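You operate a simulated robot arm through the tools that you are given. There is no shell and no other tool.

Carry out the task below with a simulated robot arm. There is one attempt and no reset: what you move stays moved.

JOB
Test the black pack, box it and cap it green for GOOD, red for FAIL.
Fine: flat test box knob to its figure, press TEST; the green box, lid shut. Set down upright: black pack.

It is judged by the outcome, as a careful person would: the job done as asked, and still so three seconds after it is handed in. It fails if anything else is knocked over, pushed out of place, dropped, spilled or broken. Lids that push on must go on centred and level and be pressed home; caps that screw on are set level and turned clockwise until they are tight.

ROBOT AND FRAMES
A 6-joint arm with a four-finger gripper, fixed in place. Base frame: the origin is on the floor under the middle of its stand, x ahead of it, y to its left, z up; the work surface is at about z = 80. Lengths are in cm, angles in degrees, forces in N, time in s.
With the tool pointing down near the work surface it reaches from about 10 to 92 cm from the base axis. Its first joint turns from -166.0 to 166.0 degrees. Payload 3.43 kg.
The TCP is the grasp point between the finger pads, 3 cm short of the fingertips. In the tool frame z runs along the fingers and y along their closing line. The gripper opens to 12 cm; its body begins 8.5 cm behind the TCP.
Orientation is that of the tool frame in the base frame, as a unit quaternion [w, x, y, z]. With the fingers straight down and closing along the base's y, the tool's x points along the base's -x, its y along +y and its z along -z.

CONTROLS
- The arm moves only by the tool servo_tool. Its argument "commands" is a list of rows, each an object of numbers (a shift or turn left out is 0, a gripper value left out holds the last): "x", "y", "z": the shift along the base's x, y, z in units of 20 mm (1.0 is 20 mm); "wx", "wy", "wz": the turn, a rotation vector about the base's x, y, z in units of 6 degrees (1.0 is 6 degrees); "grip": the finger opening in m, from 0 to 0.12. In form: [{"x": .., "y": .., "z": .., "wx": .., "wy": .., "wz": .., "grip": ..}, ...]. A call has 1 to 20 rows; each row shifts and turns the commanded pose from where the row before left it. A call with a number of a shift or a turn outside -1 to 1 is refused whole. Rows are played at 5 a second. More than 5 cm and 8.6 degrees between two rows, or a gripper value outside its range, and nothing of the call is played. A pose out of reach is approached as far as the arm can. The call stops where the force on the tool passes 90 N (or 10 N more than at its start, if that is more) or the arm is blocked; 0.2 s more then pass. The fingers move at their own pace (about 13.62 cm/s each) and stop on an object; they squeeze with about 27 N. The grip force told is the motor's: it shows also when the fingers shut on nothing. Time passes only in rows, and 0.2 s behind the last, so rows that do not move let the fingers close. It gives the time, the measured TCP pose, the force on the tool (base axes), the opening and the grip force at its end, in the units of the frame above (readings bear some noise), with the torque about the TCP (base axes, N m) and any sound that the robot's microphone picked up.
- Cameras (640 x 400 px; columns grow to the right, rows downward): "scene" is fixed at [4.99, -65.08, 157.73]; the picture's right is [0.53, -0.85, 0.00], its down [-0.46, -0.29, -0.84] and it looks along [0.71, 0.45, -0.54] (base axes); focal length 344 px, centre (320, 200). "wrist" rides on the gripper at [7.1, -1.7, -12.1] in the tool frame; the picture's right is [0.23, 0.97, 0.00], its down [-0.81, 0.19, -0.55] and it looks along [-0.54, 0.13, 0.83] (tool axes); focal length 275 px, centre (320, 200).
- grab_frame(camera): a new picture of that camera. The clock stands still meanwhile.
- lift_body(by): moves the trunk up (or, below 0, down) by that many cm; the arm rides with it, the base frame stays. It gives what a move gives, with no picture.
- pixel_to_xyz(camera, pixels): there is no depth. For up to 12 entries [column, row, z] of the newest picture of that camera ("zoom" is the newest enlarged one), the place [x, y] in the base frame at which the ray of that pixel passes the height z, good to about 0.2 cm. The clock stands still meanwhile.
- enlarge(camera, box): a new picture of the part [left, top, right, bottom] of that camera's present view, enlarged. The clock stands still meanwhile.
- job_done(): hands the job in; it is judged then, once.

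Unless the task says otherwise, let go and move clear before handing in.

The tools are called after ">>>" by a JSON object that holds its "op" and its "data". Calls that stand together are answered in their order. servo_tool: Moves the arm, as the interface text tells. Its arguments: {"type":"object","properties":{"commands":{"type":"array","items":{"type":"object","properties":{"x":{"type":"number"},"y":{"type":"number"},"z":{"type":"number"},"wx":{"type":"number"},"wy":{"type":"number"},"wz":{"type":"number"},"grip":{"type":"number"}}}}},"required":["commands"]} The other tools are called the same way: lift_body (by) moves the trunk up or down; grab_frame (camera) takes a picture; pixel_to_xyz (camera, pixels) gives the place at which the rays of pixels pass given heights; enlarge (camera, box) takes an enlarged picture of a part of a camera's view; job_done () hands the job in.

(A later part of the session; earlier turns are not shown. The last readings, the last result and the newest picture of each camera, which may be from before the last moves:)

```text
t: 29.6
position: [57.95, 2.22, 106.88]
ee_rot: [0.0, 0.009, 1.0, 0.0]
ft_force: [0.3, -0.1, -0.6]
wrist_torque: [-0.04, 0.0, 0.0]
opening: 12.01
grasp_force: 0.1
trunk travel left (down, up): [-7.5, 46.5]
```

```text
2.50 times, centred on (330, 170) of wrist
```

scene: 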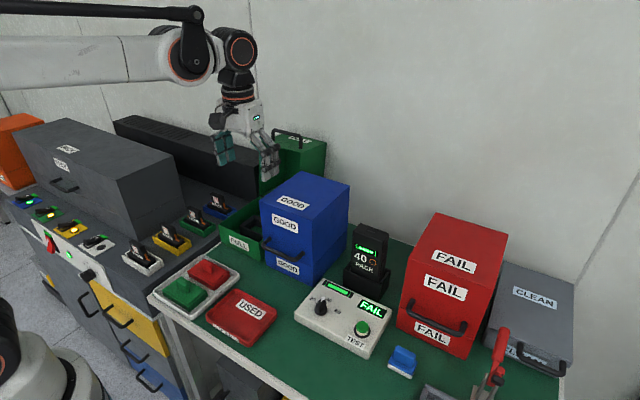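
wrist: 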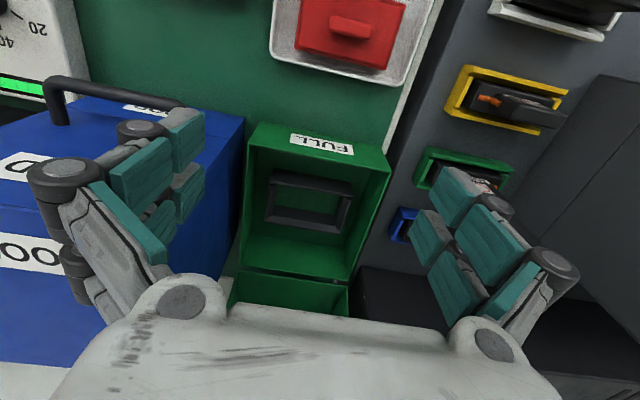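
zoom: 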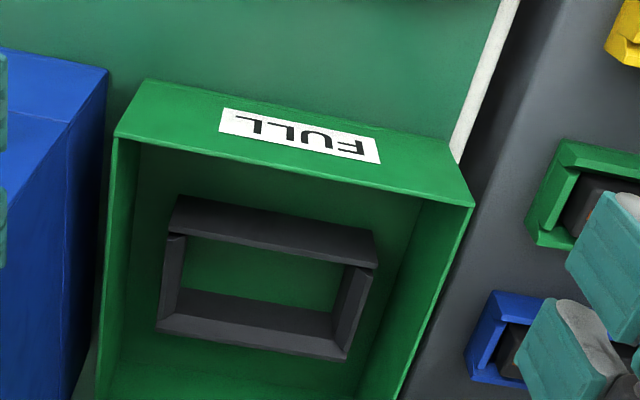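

>>> {"op": "pixel_to_xyz", "data": {"camera": "zoom", "pixels": [[178, 197, 80.5], [378, 233, 80.5], [168, 235, 84], [168, 235, 85], [168, 235, 86], [376, 268, 84], [376, 268, 85], [376, 268, 86], [157, 331, 84], [157, 331, 86], [345, 361, 84], [345, 361, 86]]}}

>>> {"op": "pixel_to_xyz", "data": {"camera": "zoom", "pixels": [[145, 80, 80], [465, 170, 80], [115, 138, 86], [115, 138, 87], [473, 206, 86], [473, 206, 87], [105, 75, 80], [95, 385, 87], [403, 395, 87]]}}

```text
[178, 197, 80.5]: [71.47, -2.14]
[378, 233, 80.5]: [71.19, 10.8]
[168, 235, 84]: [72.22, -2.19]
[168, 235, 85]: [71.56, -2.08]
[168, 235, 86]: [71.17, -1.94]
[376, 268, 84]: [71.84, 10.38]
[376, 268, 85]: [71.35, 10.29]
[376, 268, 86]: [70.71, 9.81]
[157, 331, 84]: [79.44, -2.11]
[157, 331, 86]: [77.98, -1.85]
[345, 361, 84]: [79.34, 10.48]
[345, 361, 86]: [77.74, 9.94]
```

```text
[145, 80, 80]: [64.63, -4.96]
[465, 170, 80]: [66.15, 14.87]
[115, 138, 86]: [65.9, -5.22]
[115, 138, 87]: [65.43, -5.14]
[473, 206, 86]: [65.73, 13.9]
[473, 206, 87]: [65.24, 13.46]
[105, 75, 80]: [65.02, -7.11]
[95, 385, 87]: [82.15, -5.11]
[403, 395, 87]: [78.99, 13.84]
```

The holder's outer rim is x 71.4–78.6, y −2.05 to 10.25, top z≈85.2, so its centre is about (75.0, 4.15). Now I'll go above the black pack to measure it, travelling high over the blue box.

>>> {"op": "servo_tool", "data": {"commands": [{"z": 1}, {"z": 1, "x": 0.2}, {"z": 1, "x": 0.4}, {"z": 1, "x": 0.4, "y": -0.5}, {"z": 1, "x": 0.4, "y": -0.8}, {"z": 0.6, "x": 0.4, "y": -1}, {"x": 0.3, "y": -1}, {"x": 0.2, "y": -1}, {"y": -1}, {"y": -1}, {"y": -1}, {"y": -1}, {"y": -1}, {"y": -1}, {"y": -1}, {"y": -1}, {"y": -1}, {"y": -1}, {"y": -1}, {"y": -1}]}}

>>> {"op": "servo_tool", "data": {"commands": [{"y": -1}, {"y": -1}, {"y": -1}, {"y": -1}, {"y": -1}, {"y": -0.6}, {"z": -1}, {}]}}

>>> {"op": "grab_frame", "data": {"camera": "wrist"}}

>>> {"op": "enlarge", "data": {"camera": "wrist", "box": [240, 100, 400, 260]}}

```text
t: 33.8
position: [62.42, -30.39, 118.02]
ee_rot: [0.0, 0.01, 1.0, 0.0]
ft_force: [0.4, -1.0, 0.3]
wrist_torque: [0.01, 0.02, 0.0]
opening: 12.0
grasp_force: 0.0
trunk travel left (down, up): [-7.5, 46.5]
```

```text
t: 35.6
position: [62.5, -41.61, 116.01]
ee_rot: [0.0, 0.008, 1.0, 0.0]
ft_force: [0.9, -1.1, 0.9]
wrist_torque: [0.02, 0.03, -0.01]
opening: 11.99
grasp_force: 0.1
trunk travel left (down, up): [-7.5, 46.5]
```

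```text
taken
```

wrist: 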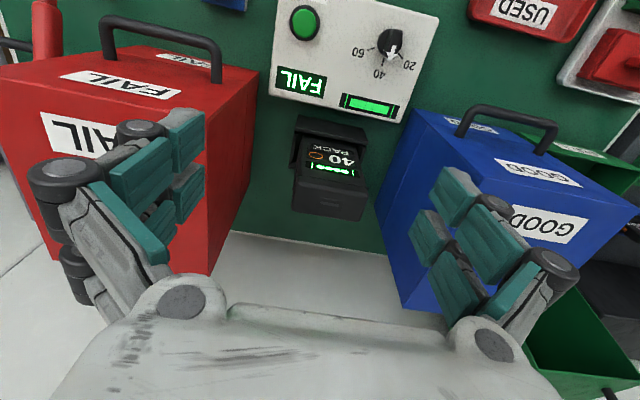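

```text
2.50 times, centred on (320, 180) of wrist
```

zoom: 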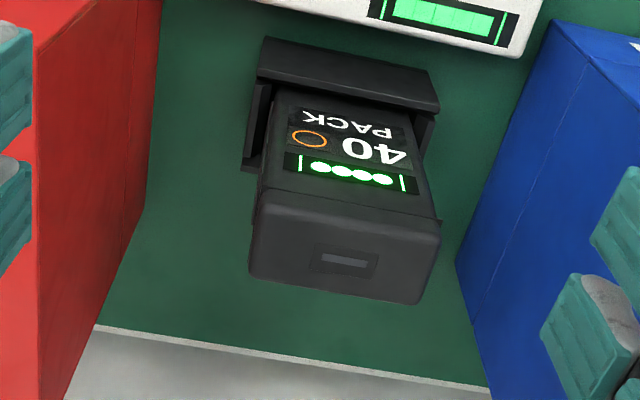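

>>> {"op": "pixel_to_xyz", "data": {"camera": "zoom", "pixels": [[260, 207, 98], [260, 207, 99], [260, 207, 100], [441, 232, 98], [441, 232, 99], [441, 232, 100], [249, 276, 98], [249, 276, 99], [419, 304, 98], [419, 304, 99], [346, 260, 98], [346, 260, 99]]}}

>>> {"op": "pixel_to_xyz", "data": {"camera": "zoom", "pixels": [[266, 38, 80], [430, 72, 80], [258, 75, 86], [440, 108, 86], [243, 168, 86], [277, 88, 86], [420, 112, 86], [265, 38, 81]]}}

```text
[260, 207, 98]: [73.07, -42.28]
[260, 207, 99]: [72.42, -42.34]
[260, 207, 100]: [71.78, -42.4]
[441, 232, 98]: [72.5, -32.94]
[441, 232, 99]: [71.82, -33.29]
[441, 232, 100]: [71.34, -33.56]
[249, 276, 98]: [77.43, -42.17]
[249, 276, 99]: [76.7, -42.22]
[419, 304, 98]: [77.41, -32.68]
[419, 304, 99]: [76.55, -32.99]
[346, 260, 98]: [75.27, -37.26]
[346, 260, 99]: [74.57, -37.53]
```

```text
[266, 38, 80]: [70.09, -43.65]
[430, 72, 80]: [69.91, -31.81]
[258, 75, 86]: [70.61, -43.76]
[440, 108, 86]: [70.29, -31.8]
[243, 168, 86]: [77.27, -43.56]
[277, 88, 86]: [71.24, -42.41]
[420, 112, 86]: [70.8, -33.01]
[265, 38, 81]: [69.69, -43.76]
```

>>> {"op": "pixel_to_xyz", "data": {"camera": "zoom", "pixels": [[150, 130, 80], [100, 310, 80], [40, 30, 103], [40, 300, 103], [460, 260, 80], [490, 380, 80], [548, 25, 103], [600, 200, 103]]}}

>>> {"op": "pixel_to_xyz", "data": {"camera": "wrist", "pixels": [[256, 83, 102], [236, 250, 80], [212, 275, 102], [407, 107, 102], [385, 210, 80], [300, 236, 80]]}}

>>> {"op": "grab_frame", "data": {"camera": "scene"}}

```text
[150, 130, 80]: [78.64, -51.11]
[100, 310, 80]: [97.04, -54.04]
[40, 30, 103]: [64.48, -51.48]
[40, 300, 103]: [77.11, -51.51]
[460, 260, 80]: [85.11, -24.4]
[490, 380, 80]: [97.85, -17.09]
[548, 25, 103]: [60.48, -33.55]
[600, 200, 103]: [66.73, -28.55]
```

```text
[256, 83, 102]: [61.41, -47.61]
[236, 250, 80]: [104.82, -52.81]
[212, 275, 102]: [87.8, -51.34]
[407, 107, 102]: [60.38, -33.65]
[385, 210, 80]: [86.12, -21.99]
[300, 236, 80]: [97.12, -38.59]
```

```text
taken
```

scene: 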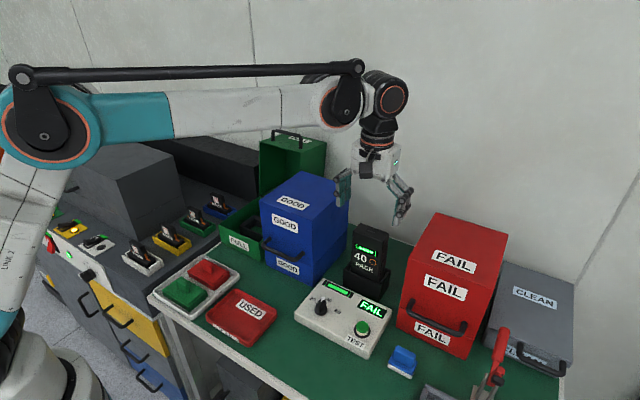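

Clearances to the neighbouring boxes are about 13 cm each side. The pack top centre is about (73.9, −37.75, 100). I'll move above it with the fingers open and the yaw trimmed to 0.

>>> {"op": "servo_tool", "data": {"commands": [{"x": 0.95, "y": 0.32, "wz": 0.166, "grip": 0.12}, {"x": 0.95, "y": 0.32}, {"x": 0.95, "y": 0.32}, {"x": 0.95, "y": 0.32}, {"x": 0.95, "y": 0.32}, {"x": 0.95, "y": 0.33, "z": -0.5}, {"z": -1}, {"z": -0.5}, {}]}}

>>> {"op": "grab_frame", "data": {"camera": "wrist"}}

>>> {"op": "enlarge", "data": {"camera": "scene", "box": [310, 130, 450, 300]}}

```text
t: 37.6
position: [74.06, -37.7, 111.98]
ee_rot: [0.0, 0.0, 1.0, 0.0]
ft_force: [-0.8, -0.2, 0.0]
wrist_torque: [-0.01, 0.03, -0.03]
opening: 12.0
grasp_force: 0.1
trunk travel left (down, up): [-7.5, 46.5]
```

```text
taken
```

wrist: 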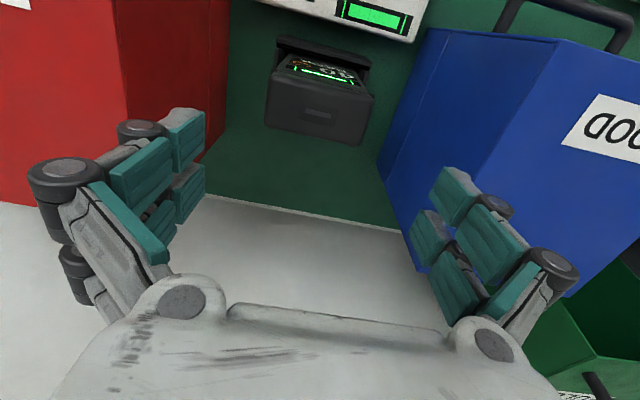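

```text
2.35 times, centred on (380, 215) of scene
```

zoom: 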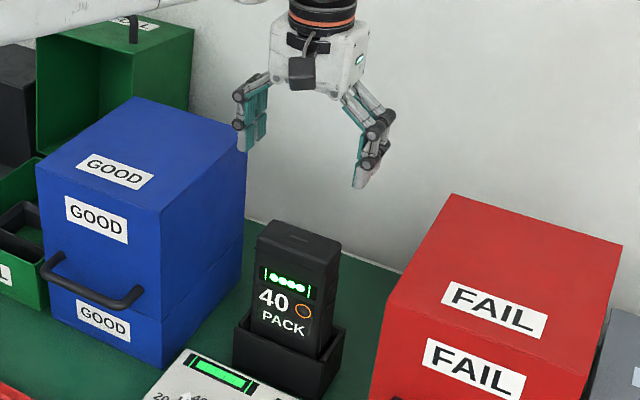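

The pack's slot at (317,113) is nearly on the tool axis. I'll nudge to (73.9, −37.85) and descend partway to verify the fingers straddle the pack.

>>> {"op": "servo_tool", "data": {"commands": [{"z": -0.8, "x": -0.08, "y": -0.08}, {"z": -1}, {"z": -1}, {"z": -1}, {"z": -0.7}, {}]}}

>>> {"op": "grab_frame", "data": {"camera": "wrist"}}

>>> {"op": "enlarge", "data": {"camera": "scene", "box": [310, 150, 450, 300]}}

```text
t: 39.0
position: [73.77, -37.88, 102.84]
ee_rot: [0.0, 0.001, 1.0, 0.001]
ft_force: [-0.3, -0.4, 0.4]
wrist_torque: [0.02, -0.02, 0.02]
opening: 12.01
grasp_force: 0.1
trunk travel left (down, up): [-7.5, 46.5]
```

```text
taken
```

wrist: 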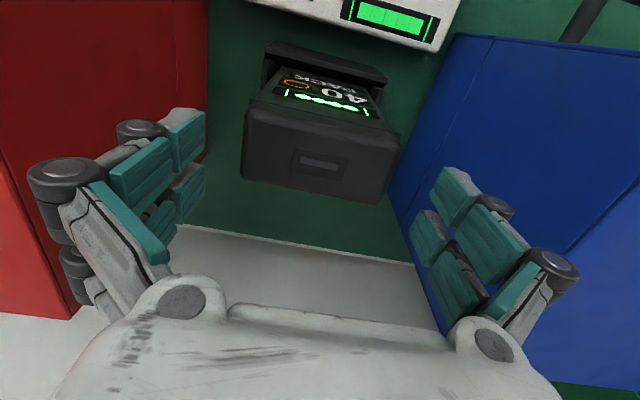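

```text
2.67 times, centred on (380, 225) of scene
```

zoom: 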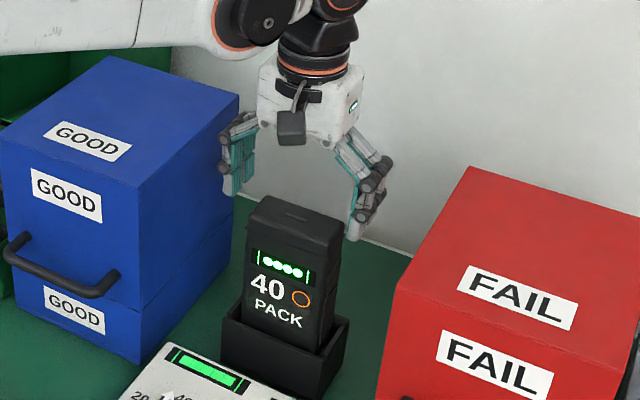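

The pack's slot is exactly on the tool axis at (320,164), which confirms the top at z≈100. I'll descend to TCP z≈93.

>>> {"op": "servo_tool", "data": {"commands": [{"z": -0.7}, {"z": -0.9}, {"z": -0.9}, {"z": -0.9}, {"z": -0.8}, {"z": -0.6}, {}]}}

>>> {"op": "grab_frame", "data": {"camera": "wrist"}}

>>> {"op": "enlarge", "data": {"camera": "scene", "box": [310, 180, 450, 310]}}

```text
t: 40.6
position: [73.57, -37.97, 93.59]
ee_rot: [0.001, 0.001, 1.0, -0.001]
ft_force: [5.2, -10.0, 31.9]
wrist_torque: [-0.81, 0.16, 0.21]
opening: 12.04
grasp_force: 0.2
trunk travel left (down, up): [-7.5, 46.5]
```

```text
taken
```

wrist: 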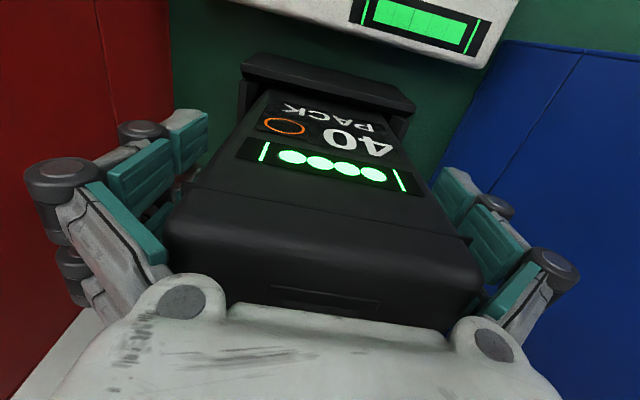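

```text
3.08 times, centred on (380, 245) of scene
```

zoom: 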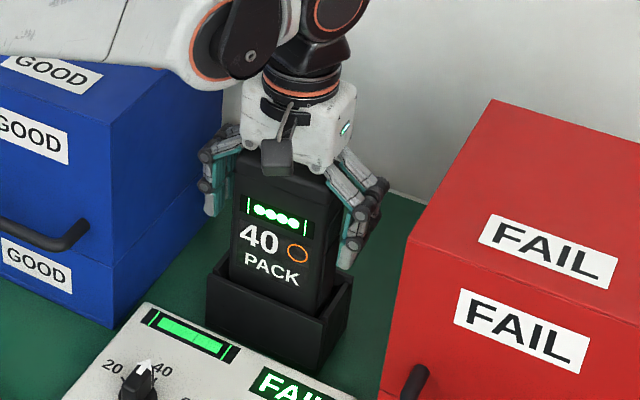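

Fz of 32 N with the torque reading shows the finger bases touching the pack's top edge, on the −y side. I'll back up about 1.5 cm and check that the force clears before closing.

>>> {"op": "servo_tool", "data": {"commands": [{"z": 0.4}, {"z": 0.4}, {"x": 0.05}, {}]}}

```text
t: 41.6
position: [73.89, -37.85, 94.89]
ee_rot: [-0.001, -0.001, 1.0, -0.001]
ft_force: [-0.2, -0.5, 0.0]
wrist_torque: [0.02, 0.03, 0.03]
opening: 12.02
grasp_force: 0.0
trunk travel left (down, up): [-7.5, 46.5]
```

The force is clear at z=94.9. I'll close on the pack.

>>> {"op": "servo_tool", "data": {"commands": [{"grip": 0.1}, {"grip": 0.09}, {"grip": 0.08}, {"grip": 0.06}, {"grip": 0.0}, {}, {}]}}

>>> {"op": "grab_frame", "data": {"camera": "wrist"}}

>>> {"op": "enlarge", "data": {"camera": "scene", "box": [310, 180, 450, 310]}}

```text
t: 43.2
position: [73.71, -37.87, 95.01]
ee_rot: [0.001, 0.0, 1.0, 0.0]
ft_force: [8.2, -7.3, 24.9]
wrist_torque: [0.09, -0.33, -0.06]
opening: 9.23
grasp_force: 26.7
trunk travel left (down, up): [-7.5, 46.5]
```

```text
taken
```

wrist: 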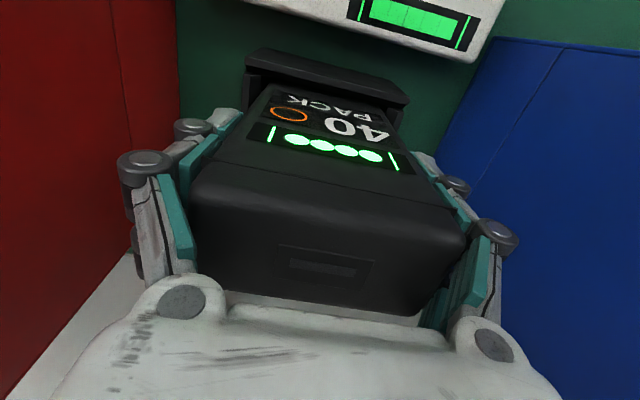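

```text
3.08 times, centred on (380, 245) of scene
```

zoom: 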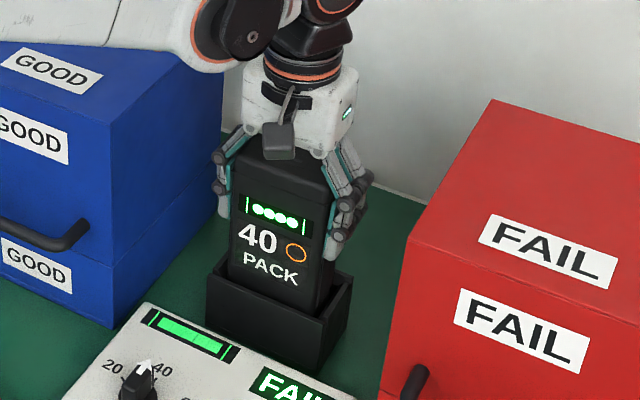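

The pack is held at 9.23 cm opening with 26.7 N. I'll lift slowly and check the load.

>>> {"op": "servo_tool", "data": {"commands": [{"z": 0.25}, {"z": 0.25}, {"z": 0.3}, {"z": 0.3}, {}]}}

>>> {"op": "enlarge", "data": {"camera": "scene", "box": [310, 180, 450, 310]}}

```text
t: 44.4
position: [73.88, -37.82, 97.21]
ee_rot: [-0.001, 0.0, 1.0, 0.001]
ft_force: [0.5, 0.0, -5.1]
wrist_torque: [0.0, -0.01, 0.01]
opening: 8.99
grasp_force: 26.7
trunk travel left (down, up): [-7.5, 46.5]
```

```text
3.08 times, centred on (380, 245) of scene
```

zoom: 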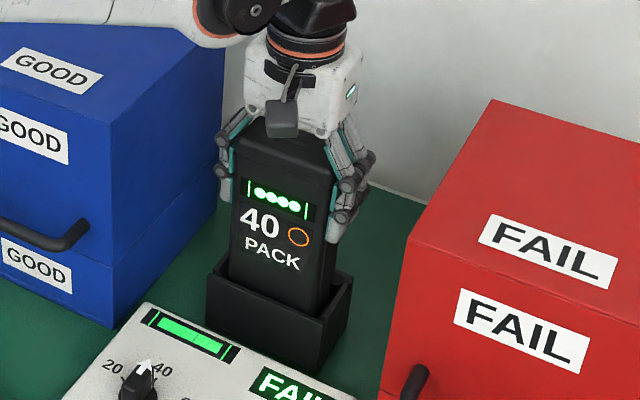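

The pack has risen with about 5 N of load, but some seating slip shows. I'll lift another 3 cm and compare.

>>> {"op": "servo_tool", "data": {"commands": [{"z": 0.3}, {"z": 0.4}, {"z": 0.4}, {"z": 0.4}, {}, {}]}}

>>> {"op": "enlarge", "data": {"camera": "scene", "box": [310, 180, 450, 310]}}

>>> {"op": "grab_frame", "data": {"camera": "wrist"}}

```text
t: 45.8
position: [73.9, -37.91, 100.12]
ee_rot: [0.0, 0.0, 1.0, 0.0]
ft_force: [-0.5, 0.1, -4.9]
wrist_torque: [-0.02, -0.02, 0.02]
opening: 8.98
grasp_force: 26.5
trunk travel left (down, up): [-7.5, 46.5]
```

```text
3.08 times, centred on (380, 245) of scene
```

zoom: 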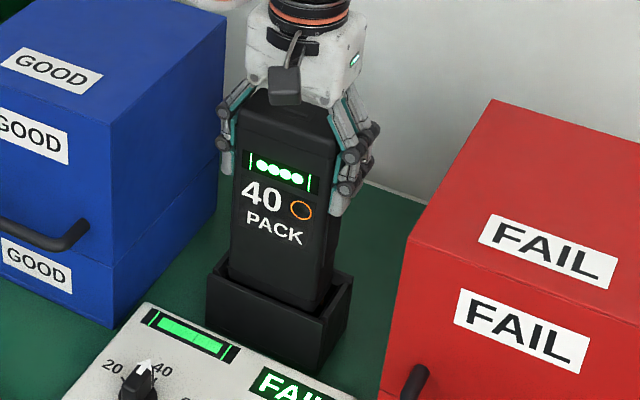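

```text
taken
```

wrist: 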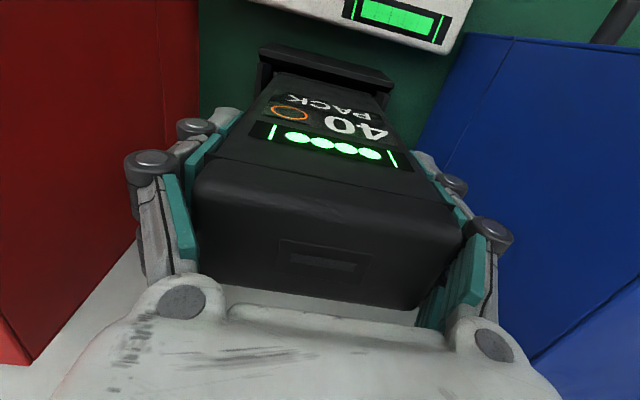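

The grip is stable: opening stays at 8.98 and the load is about 5 N. I'll lift clear to z≈121, above the blue box.

>>> {"op": "servo_tool", "data": {"commands": [{"z": 0.6}, {"z": 0.8}, {"z": 0.9}, {"z": 0.9}, {"z": 0.9}, {"z": 0.9}, {"z": 0.9}, {"z": 0.9}, {"z": 0.9}, {"z": 0.9}, {"z": 0.9}, {"z": 0.9}, {"z": 0.6}, {}]}}

>>> {"op": "grab_frame", "data": {"camera": "scene"}}

>>> {"op": "grab_frame", "data": {"camera": "wrist"}}

```text
t: 48.8
position: [73.89, -37.83, 122.22]
ee_rot: [0.0, -0.001, 1.0, 0.0]
ft_force: [-0.1, 0.6, -5.2]
wrist_torque: [0.01, -0.04, 0.0]
opening: 9.0
grasp_force: 27.0
trunk travel left (down, up): [-7.5, 46.5]
```

```text
taken
```

scene: 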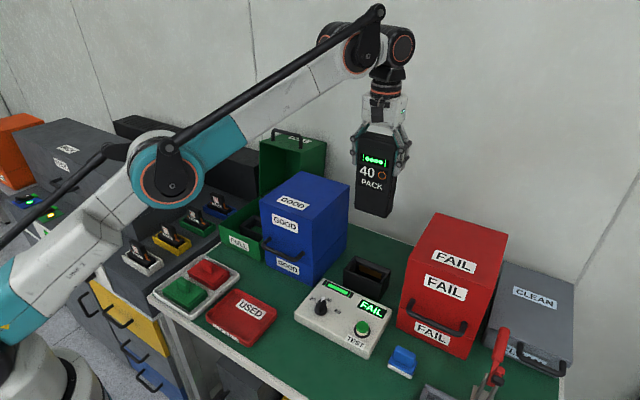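

```text
taken
```

wrist: 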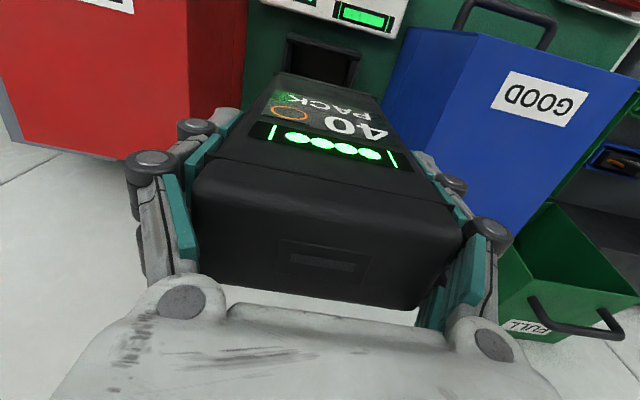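

The pack is clear, with its bottom near z=107.7, above the blue box top at 103. I'll carry it across to above the green box holder.

>>> {"op": "servo_tool", "data": {"commands": [{"y": 0.4}, {"y": 0.7}, {"y": 0.9}, {"y": 1}, {"y": 1}, {"y": 1}, {"y": 1}, {"y": 1}, {"y": 1}, {"y": 1}, {"y": 1}, {"y": 1}, {"y": 1}, {"y": 1}, {"y": 1}, {"y": 1, "x": 0.1}, {"y": 1, "x": 0.15}, {"y": 0.8, "x": 0.15}, {"y": 0.6, "x": 0.15}, {"y": 0.4}]}}

>>> {"op": "servo_tool", "data": {"commands": [{"y": 0.5}, {"y": 0.7}, {"y": 0.5}, {"y": 0.3}, {}]}}

>>> {"op": "grab_frame", "data": {"camera": "scene"}}

>>> {"op": "grab_frame", "data": {"camera": "wrist"}}

```text
t: 53.0
position: [75.0, -2.18, 122.14]
ee_rot: [0.0, 0.0, 1.0, 0.0]
ft_force: [0.2, 0.6, -5.6]
wrist_torque: [0.0, 0.0, -0.01]
opening: 9.01
grasp_force: 27.0
trunk travel left (down, up): [-7.5, 46.5]
```

```text
t: 54.2
position: [74.94, 1.88, 122.23]
ee_rot: [0.0, -0.001, 1.0, 0.0]
ft_force: [0.1, 0.3, -5.0]
wrist_torque: [-0.01, -0.02, 0.01]
opening: 8.99
grasp_force: 27.0
trunk travel left (down, up): [-7.5, 46.5]
```

```text
taken
```

scene: 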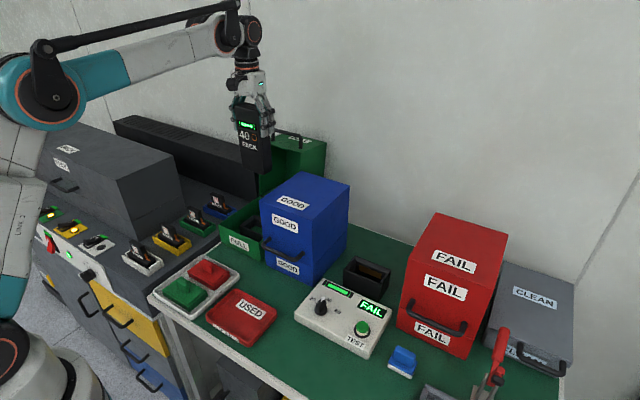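

```text
taken
```

wrist: 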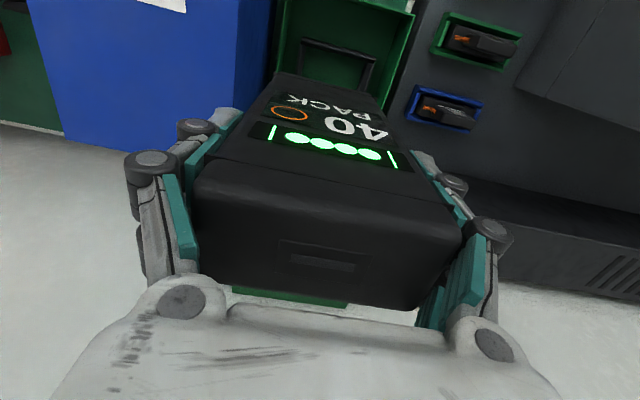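

Holding steady. I'll shift the last 2.25 cm to y=4.1 and lower until the pack bottom is just above the holder rim.

>>> {"op": "servo_tool", "data": {"commands": [{"y": 0.4}, {"y": 0.45}, {"y": 0.26, "x": 0.03}, {"z": -0.5}, {"z": -0.8}, {"z": -1}, {"z": -1}, {"z": -1}, {"z": -1}, {"z": -1}, {"z": -1}, {"z": -1}, {"z": -0.8}, {"z": -0.5}, {}]}}

>>> {"op": "grab_frame", "data": {"camera": "wrist"}}

>>> {"op": "enlarge", "data": {"camera": "scene", "box": [190, 130, 320, 270]}}

```text
t: 57.4
position: [75.01, 3.91, 103.03]
ee_rot: [0.0, 0.0, 1.0, 0.0]
ft_force: [0.9, 1.4, -5.0]
wrist_torque: [-0.01, 0.01, -0.04]
opening: 8.99
grasp_force: 26.5
trunk travel left (down, up): [-7.5, 46.5]
```

```text
taken
```

wrist: 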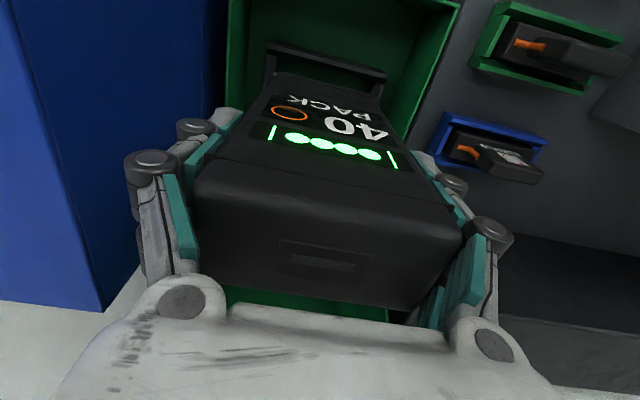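

```text
2.86 times, centred on (255, 200) of scene
```

zoom: 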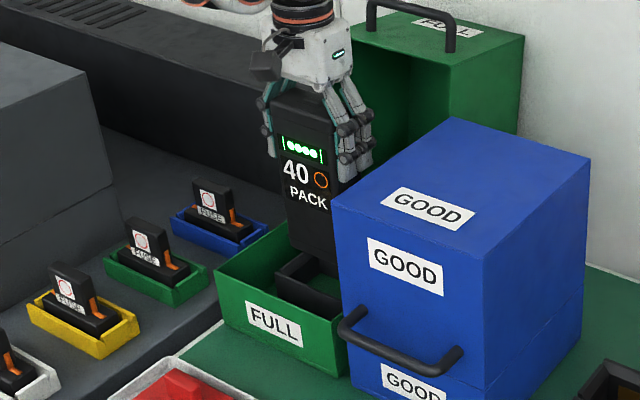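

>>> {"op": "enlarge", "data": {"camera": "wrist", "box": [220, 0, 440, 140]}}

```text
2.86 times, centred on (330, 70) of wrist
```

zoom: 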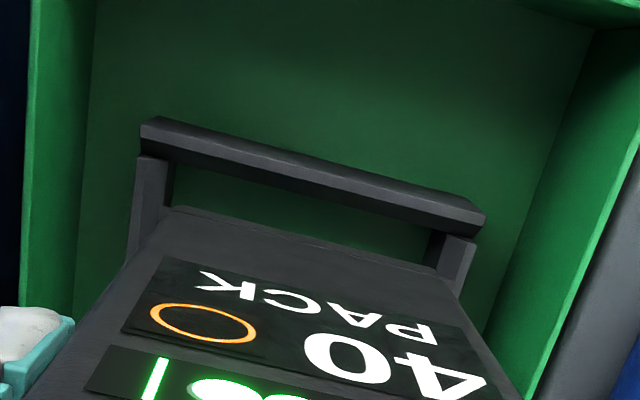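

>>> {"op": "pixel_to_xyz", "data": {"camera": "zoom", "pixels": [[140, 125, 85.2], [140, 152, 85.2], [485, 215, 85.2], [480, 237, 85.2], [172, 165, 85.2], [434, 232, 85.2], [165, 207, 88.5], [440, 272, 88.5], [135, 235, 85.2], [470, 262, 85.2]]}}

```text
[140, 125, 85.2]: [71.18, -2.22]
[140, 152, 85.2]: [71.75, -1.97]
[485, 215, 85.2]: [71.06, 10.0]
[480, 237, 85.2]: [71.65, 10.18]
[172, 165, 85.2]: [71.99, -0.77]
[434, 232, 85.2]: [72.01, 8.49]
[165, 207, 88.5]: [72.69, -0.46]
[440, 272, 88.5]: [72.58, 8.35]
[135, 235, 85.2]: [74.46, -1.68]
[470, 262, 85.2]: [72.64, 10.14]
```

The pack's bottom edge (y −0.46 to 8.35) sits inside the holder's opening (y −0.8 to 8.5). I'll trim x by −0.1 and lower in small steps, watching the force.

>>> {"op": "servo_tool", "data": {"commands": [{"x": -0.06, "z": -0.4}, {"z": -0.5}, {"z": -0.4}, {"z": -0.3}, {"z": -0.3}, {"z": -0.2}, {}]}}

>>> {"op": "grab_frame", "data": {"camera": "wrist"}}

>>> {"op": "enlarge", "data": {"camera": "wrist", "box": [220, 0, 440, 140]}}

```text
t: 59.0
position: [74.89, 4.0, 98.84]
ee_rot: [0.0, 0.001, 1.0, -0.001]
ft_force: [0.3, 0.4, -5.0]
wrist_torque: [0.01, -0.02, 0.01]
opening: 9.01
grasp_force: 26.8
trunk travel left (down, up): [-7.5, 46.5]
```

```text
taken
```

wrist: 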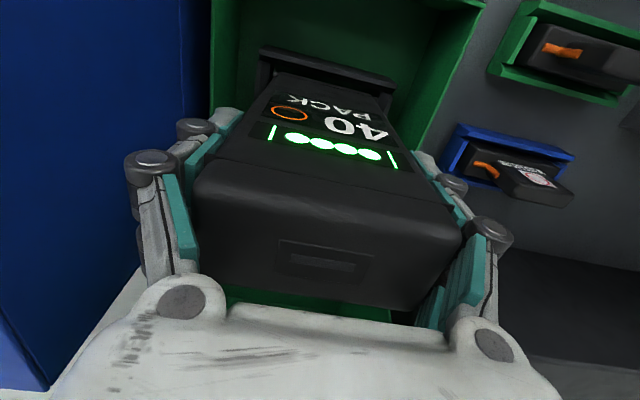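

```text
2.86 times, centred on (330, 70) of wrist
```

zoom: 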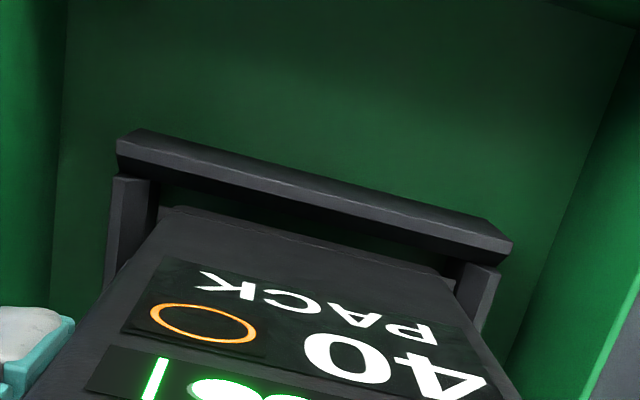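

>>> {"op": "pixel_to_xyz", "data": {"camera": "zoom", "pixels": [[162, 207, 84.3], [445, 272, 84.3], [117, 155, 85.2], [510, 252, 85.2], [152, 182, 85.2], [468, 262, 85.2], [118, 178, 85.2], [500, 272, 85.2]]}}

>>> {"op": "enlarge", "data": {"camera": "scene", "box": [220, 180, 290, 260]}}

```text
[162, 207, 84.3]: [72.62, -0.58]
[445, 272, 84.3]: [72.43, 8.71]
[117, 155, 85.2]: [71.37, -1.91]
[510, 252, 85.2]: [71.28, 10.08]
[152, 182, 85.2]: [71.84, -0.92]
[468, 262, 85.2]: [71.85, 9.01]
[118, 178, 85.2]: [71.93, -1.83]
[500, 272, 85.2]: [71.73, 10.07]
```

```text
5.00 times, centred on (255, 220) of scene
```

zoom: 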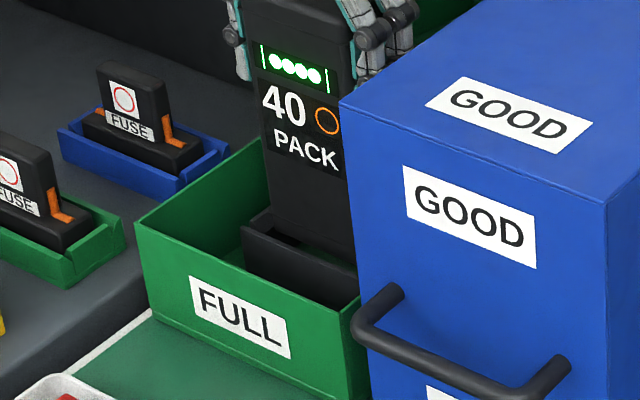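

The pack is centred (inner −0.92 to 9.01, pack −0.58 to 8.71) and entering the holder. I'll keep lowering.

>>> {"op": "servo_tool", "data": {"commands": [{"z": -0.3}, {"z": -0.3}, {"z": -0.3}, {"z": -0.25}, {"z": -0.2}, {}]}}

```text
t: 60.4
position: [74.88, 3.88, 96.03]
ee_rot: [0.0, 0.0, 1.0, 0.0]
ft_force: [-0.5, -0.8, -4.7]
wrist_torque: [-0.01, -0.02, -0.03]
opening: 8.98
grasp_force: 26.9
trunk travel left (down, up): [-7.5, 46.5]
```

>>> {"op": "servo_tool", "data": {"commands": [{"z": -0.15}, {"z": -0.1}, {"z": -0.1}, {}]}}

```text
t: 61.4
position: [74.91, 3.93, 95.26]
ee_rot: [0.0, 0.0, 1.0, 0.0]
ft_force: [0.1, 0.5, -3.3]
wrist_torque: [0.07, 0.0, -0.02]
opening: 8.99
grasp_force: 26.9
trunk travel left (down, up): [-7.5, 46.5]
```

>>> {"op": "servo_tool", "data": {"commands": [{"z": -0.08}, {"z": -0.08}, {}]}}

>>> {"op": "enlarge", "data": {"camera": "scene", "box": [200, 140, 300, 260]}}

>>> {"op": "grab_frame", "data": {"camera": "wrist"}}

```text
t: 62.2
position: [74.87, 4.05, 95.24]
ee_rot: [0.002, 0.0, 1.0, 0.0]
ft_force: [10.7, 0.6, 38.0]
wrist_torque: [0.03, -0.52, -0.01]
opening: 8.99
grasp_force: 27.1
trunk travel left (down, up): [-7.5, 46.5]
```

```text
3.33 times, centred on (250, 200) of scene
```

zoom: 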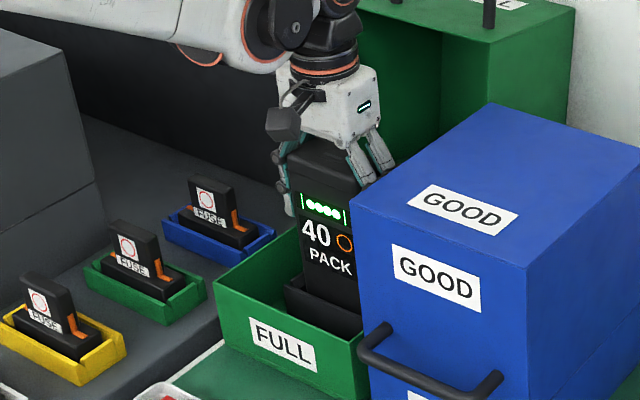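

```text
taken
```

wrist: 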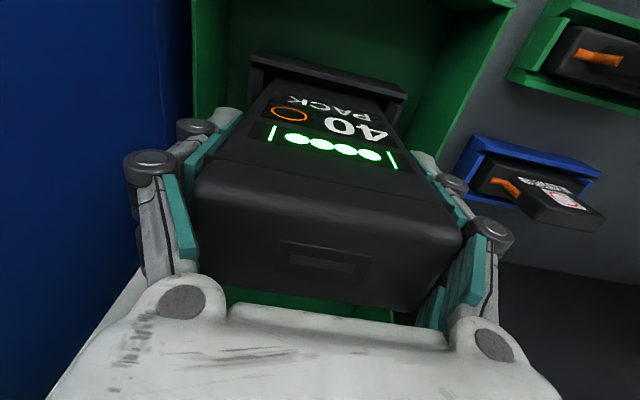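

The pack is seated: 38 N contact at TCP 95.24 puts its bottom at z≈80.7. I'll relieve the push, open gently and retreat straight up.

>>> {"op": "servo_tool", "data": {"commands": [{"z": 0.1}, {}, {"grip": 0.1}, {"grip": 0.11}, {"grip": 0.12}, {}, {"z": 0.3}, {"z": 0.5}, {"z": 0.8}, {"z": 1}, {"z": 1}, {"z": 1}, {"z": 1}, {"z": 1}, {"z": 0.8}, {}]}}

>>> {"op": "grab_frame", "data": {"camera": "wrist"}}

>>> {"op": "enlarge", "data": {"camera": "scene", "box": [200, 130, 310, 260]}}

```text
t: 65.6
position: [74.87, 3.96, 110.06]
ee_rot: [0.0, 0.0, 1.0, 0.0]
ft_force: [-0.4, -0.3, -0.1]
wrist_torque: [0.02, -0.01, 0.02]
opening: 12.02
grasp_force: 0.0
trunk travel left (down, up): [-7.5, 46.5]
```

```text
taken
```

wrist: 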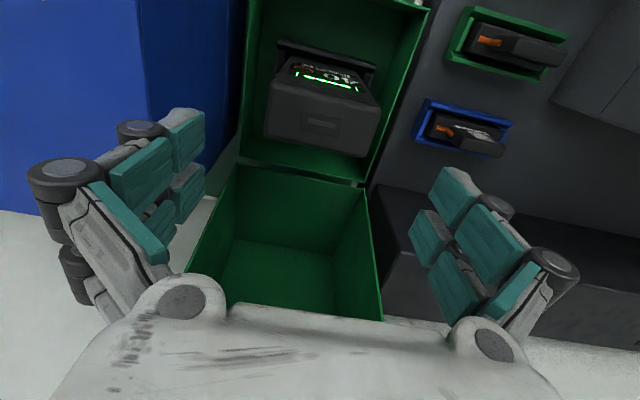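

```text
3.08 times, centred on (255, 195) of scene
```

zoom: 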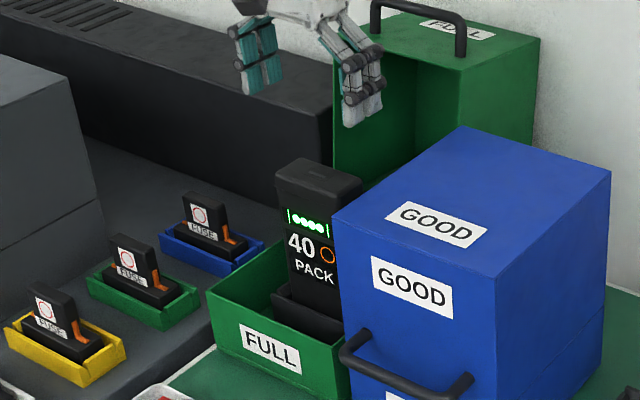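

The pack stands upright in the green box's holder, with its slot at (320,124) centred on the tool axis. Next I'll inspect the red cap, turning the tool to yaw +90° so the fingers can close across its handle bar.

>>> {"op": "servo_tool", "data": {"commands": [{"x": -0.5, "z": 0.5, "grip": 0.08}, {"x": -0.7, "y": -0.48, "z": 0.3, "wz": 1}, {"x": -0.7, "y": -0.48, "wz": 1}, {"x": -0.7, "y": -0.48, "wz": 1}, {"x": -0.7, "y": -0.48, "wz": 1}, {"x": -0.7, "y": -0.48, "wz": 1}, {"x": -0.7, "y": -0.48, "wz": 1}, {"x": -0.7, "y": -0.48, "wz": 1}, {"x": -0.7, "y": -0.48, "wz": 1}, {"x": -0.7, "y": -0.48, "wz": 1}, {"x": -0.7, "y": -0.48, "wz": 1}, {"x": -0.7, "y": -0.48, "wz": 1}, {"x": -0.7, "y": -0.48, "wz": 1}, {"x": -0.7, "y": -0.48, "z": -0.5, "wz": 1}, {"x": -0.6, "y": -0.48, "z": -0.8, "wz": 1}, {"y": -0.48, "z": -0.9, "wz": 1}, {"z": -0.8}, {}]}}

>>> {"op": "grab_frame", "data": {"camera": "wrist"}}

>>> {"op": "grab_frame", "data": {"camera": "scene"}}

```text
t: 69.4
position: [54.46, -10.37, 105.53]
ee_rot: [-0.001, 0.707, -0.707, 0.0]
ft_force: [0.3, -0.1, 0.0]
wrist_torque: [0.01, -0.02, 0.0]
opening: 8.0
grasp_force: 0.1
trunk travel left (down, up): [-7.5, 46.5]
```

```text
taken
```

wrist: 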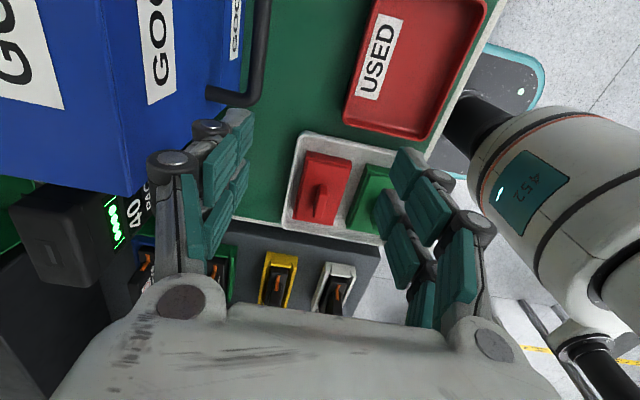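

```text
taken
```

scene: 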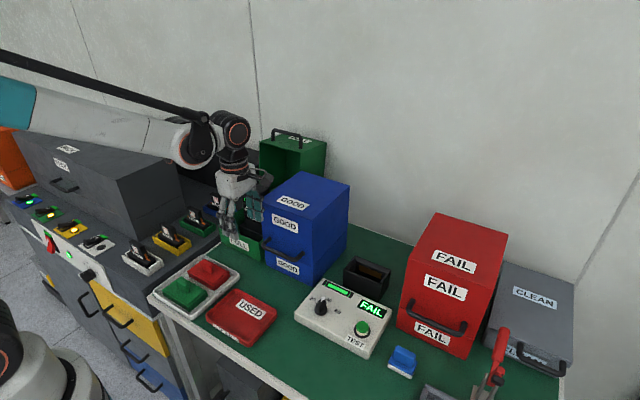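

>>> {"op": "enlarge", "data": {"camera": "wrist", "box": [270, 120, 400, 250]}}

>>> {"op": "enlarge", "data": {"camera": "scene", "box": [160, 245, 250, 315]}}

```text
3.08 times, centred on (335, 185) of wrist
```

zoom: 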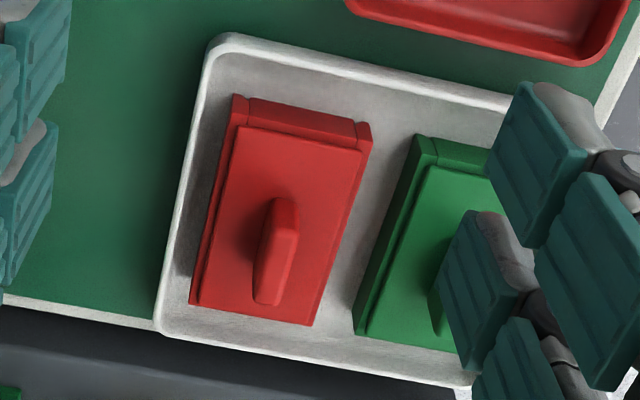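

```text
5.71 times, centred on (205, 280) of scene
```

zoom: 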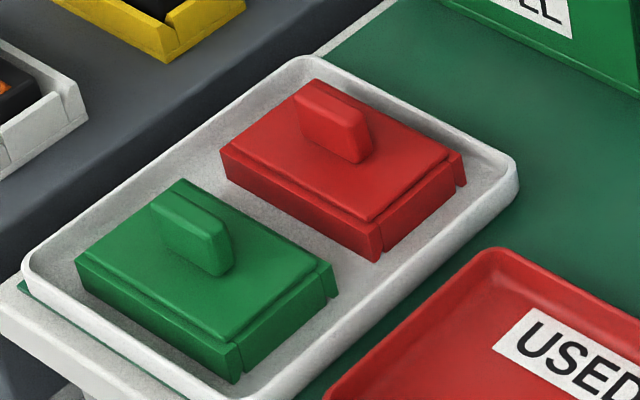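

>>> {"op": "pixel_to_xyz", "data": {"camera": "zoom", "pixels": [[222, 148, 83], [310, 80, 83], [464, 153, 83], [375, 222, 83], [378, 261, 81], [222, 178, 81], [465, 187, 81], [335, 135, 83.5], [300, 90, 86], [370, 120, 86], [330, 150, 83.3], [24, 265, 82]]}}

>>> {"op": "pixel_to_xyz", "data": {"camera": "wrist", "pixels": [[310.2, 151.7, 83], [351.6, 160.3, 83], [332.6, 225, 83], [293.2, 216.3, 83], [314, 217, 86], [324, 185, 86], [312.5, 161, 83.3], [350, 168.5, 83.3]]}}

```text
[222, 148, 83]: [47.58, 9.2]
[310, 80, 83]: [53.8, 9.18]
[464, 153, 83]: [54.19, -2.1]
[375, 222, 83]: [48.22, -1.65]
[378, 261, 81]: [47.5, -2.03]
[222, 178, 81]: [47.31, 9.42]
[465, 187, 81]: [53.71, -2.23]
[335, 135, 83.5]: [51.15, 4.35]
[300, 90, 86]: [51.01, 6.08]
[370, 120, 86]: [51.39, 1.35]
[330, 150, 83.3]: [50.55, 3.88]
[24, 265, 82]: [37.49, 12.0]
```

```text
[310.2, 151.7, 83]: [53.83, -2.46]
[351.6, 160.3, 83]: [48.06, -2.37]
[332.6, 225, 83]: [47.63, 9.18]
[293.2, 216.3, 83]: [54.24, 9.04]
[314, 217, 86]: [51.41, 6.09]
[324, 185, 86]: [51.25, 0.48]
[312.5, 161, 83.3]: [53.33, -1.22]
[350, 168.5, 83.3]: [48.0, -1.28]
```

The red cap spans about 11.2 × 6.3 cm, centred at (50.95, 3.6), with its handle bar along y. I'll move above the handle with a 5 cm opening.

>>> {"op": "servo_tool", "data": {"commands": [{"x": -0.2, "y": 0.8, "z": -0.3, "grip": 0.05}, {"x": -0.25, "y": 1, "z": -0.4}, {"x": -0.25, "y": 1, "z": -0.6}, {"x": -0.25, "y": 1, "z": -0.7}, {"x": -0.25, "y": 1, "z": -0.8}, {"x": -0.25, "y": 1, "z": -0.8}, {"x": -0.28, "y": 1, "z": -0.8}, {"y": 0.18, "z": -0.85}, {}]}}

>>> {"op": "grab_frame", "data": {"camera": "wrist"}}

>>> {"op": "enlarge", "data": {"camera": "scene", "box": [140, 200, 270, 330]}}

```text
t: 71.4
position: [51.19, 3.53, 95.22]
ee_rot: [-0.001, 0.707, -0.707, 0.001]
ft_force: [-0.7, -0.9, -0.6]
wrist_torque: [-0.03, 0.03, 0.01]
opening: 5.01
grasp_force: 0.2
trunk travel left (down, up): [-7.5, 46.5]
```

```text
taken
```

wrist: 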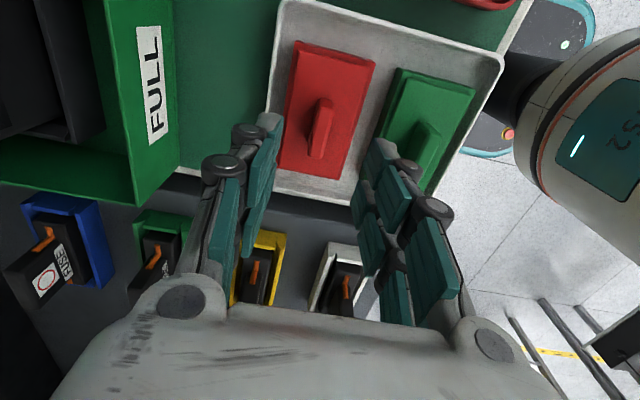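

```text
3.08 times, centred on (205, 265) of scene
```

zoom: 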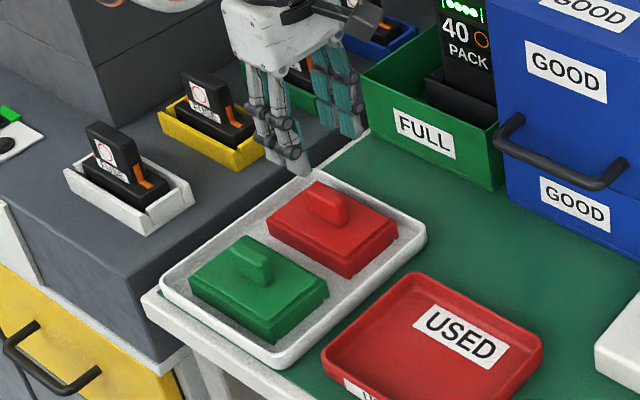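

The handle is at (322,126), right where the tool axis projects. I'll descend to TCP z≈86.8 around the bar.

>>> {"op": "servo_tool", "data": {"commands": [{"z": -0.7, "x": -0.04}, {"z": -0.9}, {"z": -0.9}, {"z": -0.8}, {"z": -0.5}, {"z": -0.3}, {}]}}

>>> {"op": "grab_frame", "data": {"camera": "wrist"}}

>>> {"op": "enlarge", "data": {"camera": "scene", "box": [150, 220, 260, 320]}}

```text
t: 73.0
position: [51.0, 3.5, 86.88]
ee_rot: [0.0, -0.707, 0.707, 0.0]
ft_force: [0.1, -0.1, 0.5]
wrist_torque: [-0.01, -0.03, 0.02]
opening: 4.99
grasp_force: 0.1
trunk travel left (down, up): [-7.5, 46.5]
```

```text
taken
```

wrist: 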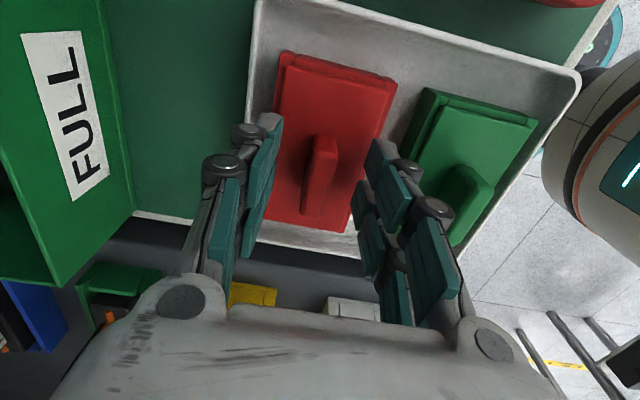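

```text
4.00 times, centred on (205, 270) of scene
```

zoom: 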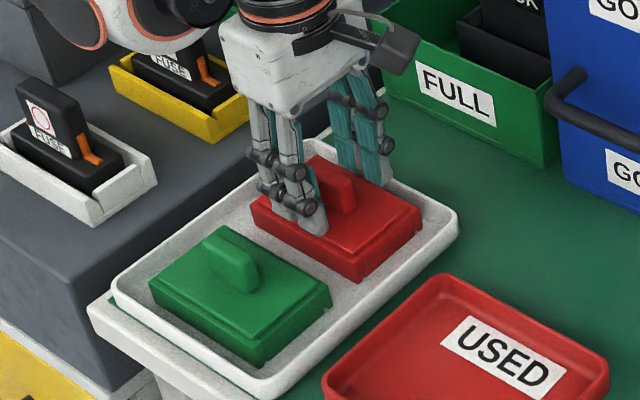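

>>> {"op": "servo_tool", "data": {"commands": [{"grip": 0.035}, {"grip": 0.02}, {"grip": 0.0}, {}, {}]}}

>>> {"op": "grab_frame", "data": {"camera": "wrist"}}

```text
t: 74.2
position: [51.0, 3.56, 86.96]
ee_rot: [0.001, 0.707, -0.707, -0.001]
ft_force: [-0.3, -0.5, 0.5]
wrist_torque: [-0.01, 0.01, -0.01]
opening: 1.3
grasp_force: 27.2
trunk travel left (down, up): [-7.5, 46.5]
```

```text
taken
```

wrist: 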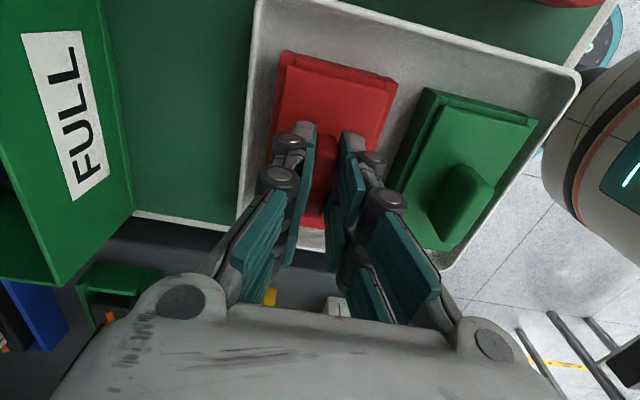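

The handle is gripped at 1.3 cm. I'll lift the cap and check that it comes up level.

>>> {"op": "servo_tool", "data": {"commands": [{"z": 0.3}, {"z": 0.5}, {"z": 0.8}, {"z": 1}, {"z": 1}, {"z": 1}, {"z": 1}, {"z": 0.8}, {}]}}

>>> {"op": "grab_frame", "data": {"camera": "wrist"}}

>>> {"op": "enlarge", "data": {"camera": "scene", "box": [130, 180, 260, 320]}}

```text
t: 76.2
position: [50.98, 3.47, 99.78]
ee_rot: [0.0, -0.707, 0.707, 0.0]
ft_force: [-0.4, -0.1, -0.3]
wrist_torque: [0.02, 0.01, 0.01]
opening: 1.34
grasp_force: 27.1
trunk travel left (down, up): [-7.5, 46.5]
```

```text
taken
```

wrist: 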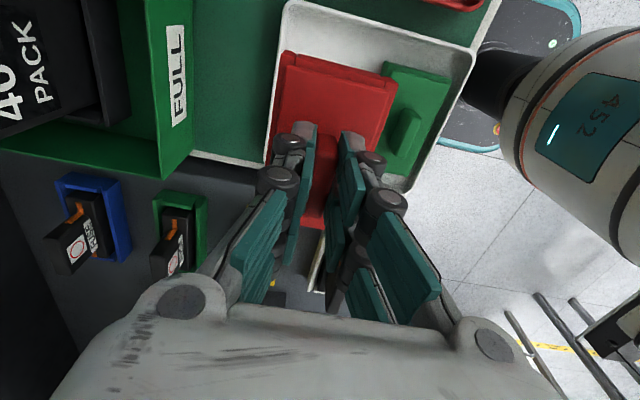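

```text
2.86 times, centred on (195, 250) of scene
```

zoom: 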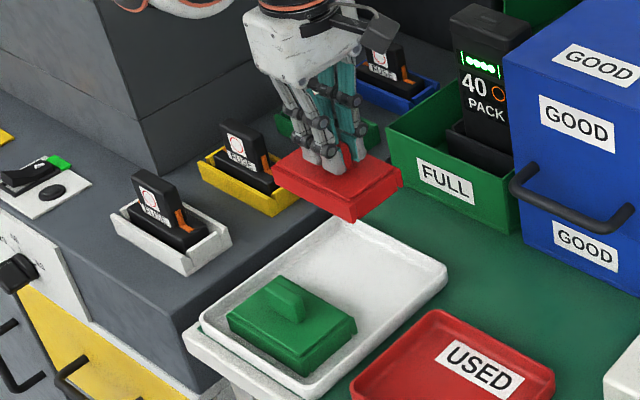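

The cap is held level. I'll measure the pack top again before bringing the cap over.

>>> {"op": "enlarge", "data": {"camera": "scene", "box": [220, 170, 290, 250]}}

```text
5.00 times, centred on (255, 210) of scene
```

zoom: 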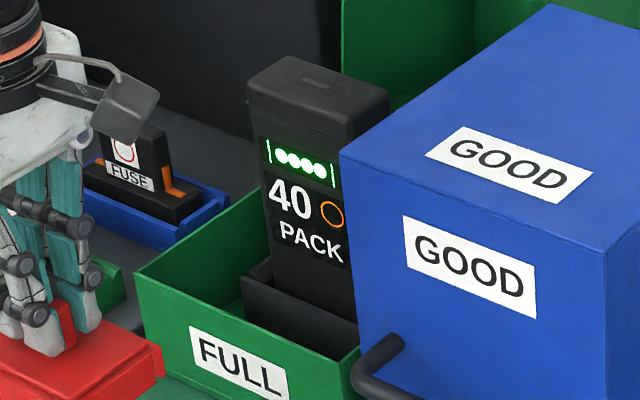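

>>> {"op": "pixel_to_xyz", "data": {"camera": "zoom", "pixels": [[248, 93, 100], [360, 131, 100], [389, 94, 100], [285, 57, 100], [320, 83, 100], [320, 83, 100.3], [302, 78, 100], [337, 88, 100]]}}

>>> {"op": "servo_tool", "data": {"commands": [{"z": 0.6}, {"z": 1}, {"z": 1}, {"z": 1}, {"z": 1}, {"z": 0.8}, {"x": 0.4}, {"x": 0.7}, {"x": 0.9}, {"x": 1}, {"x": 1}, {"x": 0.8}, {"x": 0.4}, {}]}}

>>> {"op": "grab_frame", "data": {"camera": "wrist"}}

>>> {"op": "grab_frame", "data": {"camera": "scene"}}

```text
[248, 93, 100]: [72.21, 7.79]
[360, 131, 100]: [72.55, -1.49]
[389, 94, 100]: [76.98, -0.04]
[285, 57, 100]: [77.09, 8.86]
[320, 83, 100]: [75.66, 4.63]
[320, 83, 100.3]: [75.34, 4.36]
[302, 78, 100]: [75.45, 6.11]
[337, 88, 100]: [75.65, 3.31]
```

```text
t: 79.2
position: [61.43, 3.47, 110.56]
ee_rot: [0.0, -0.707, 0.707, 0.0]
ft_force: [-0.4, -0.1, -1.2]
wrist_torque: [-0.01, 0.0, 0.0]
opening: 1.34
grasp_force: 27.1
trunk travel left (down, up): [-7.5, 46.5]
```

```text
taken
```

wrist: 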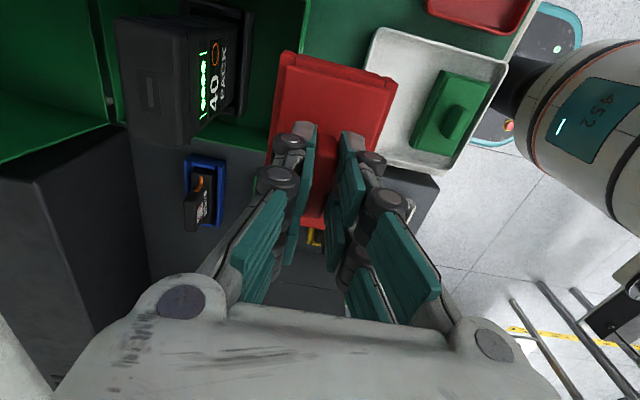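

```text
taken
```

scene: 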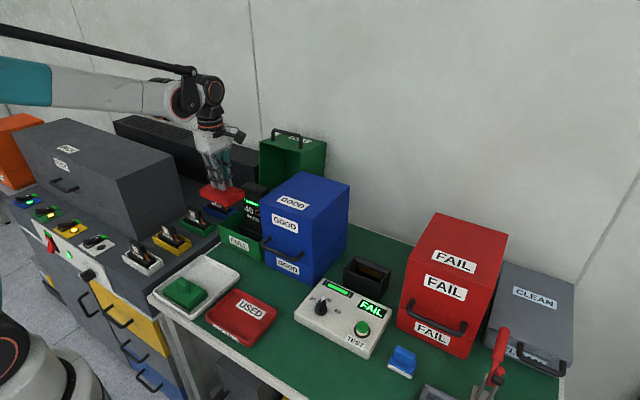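

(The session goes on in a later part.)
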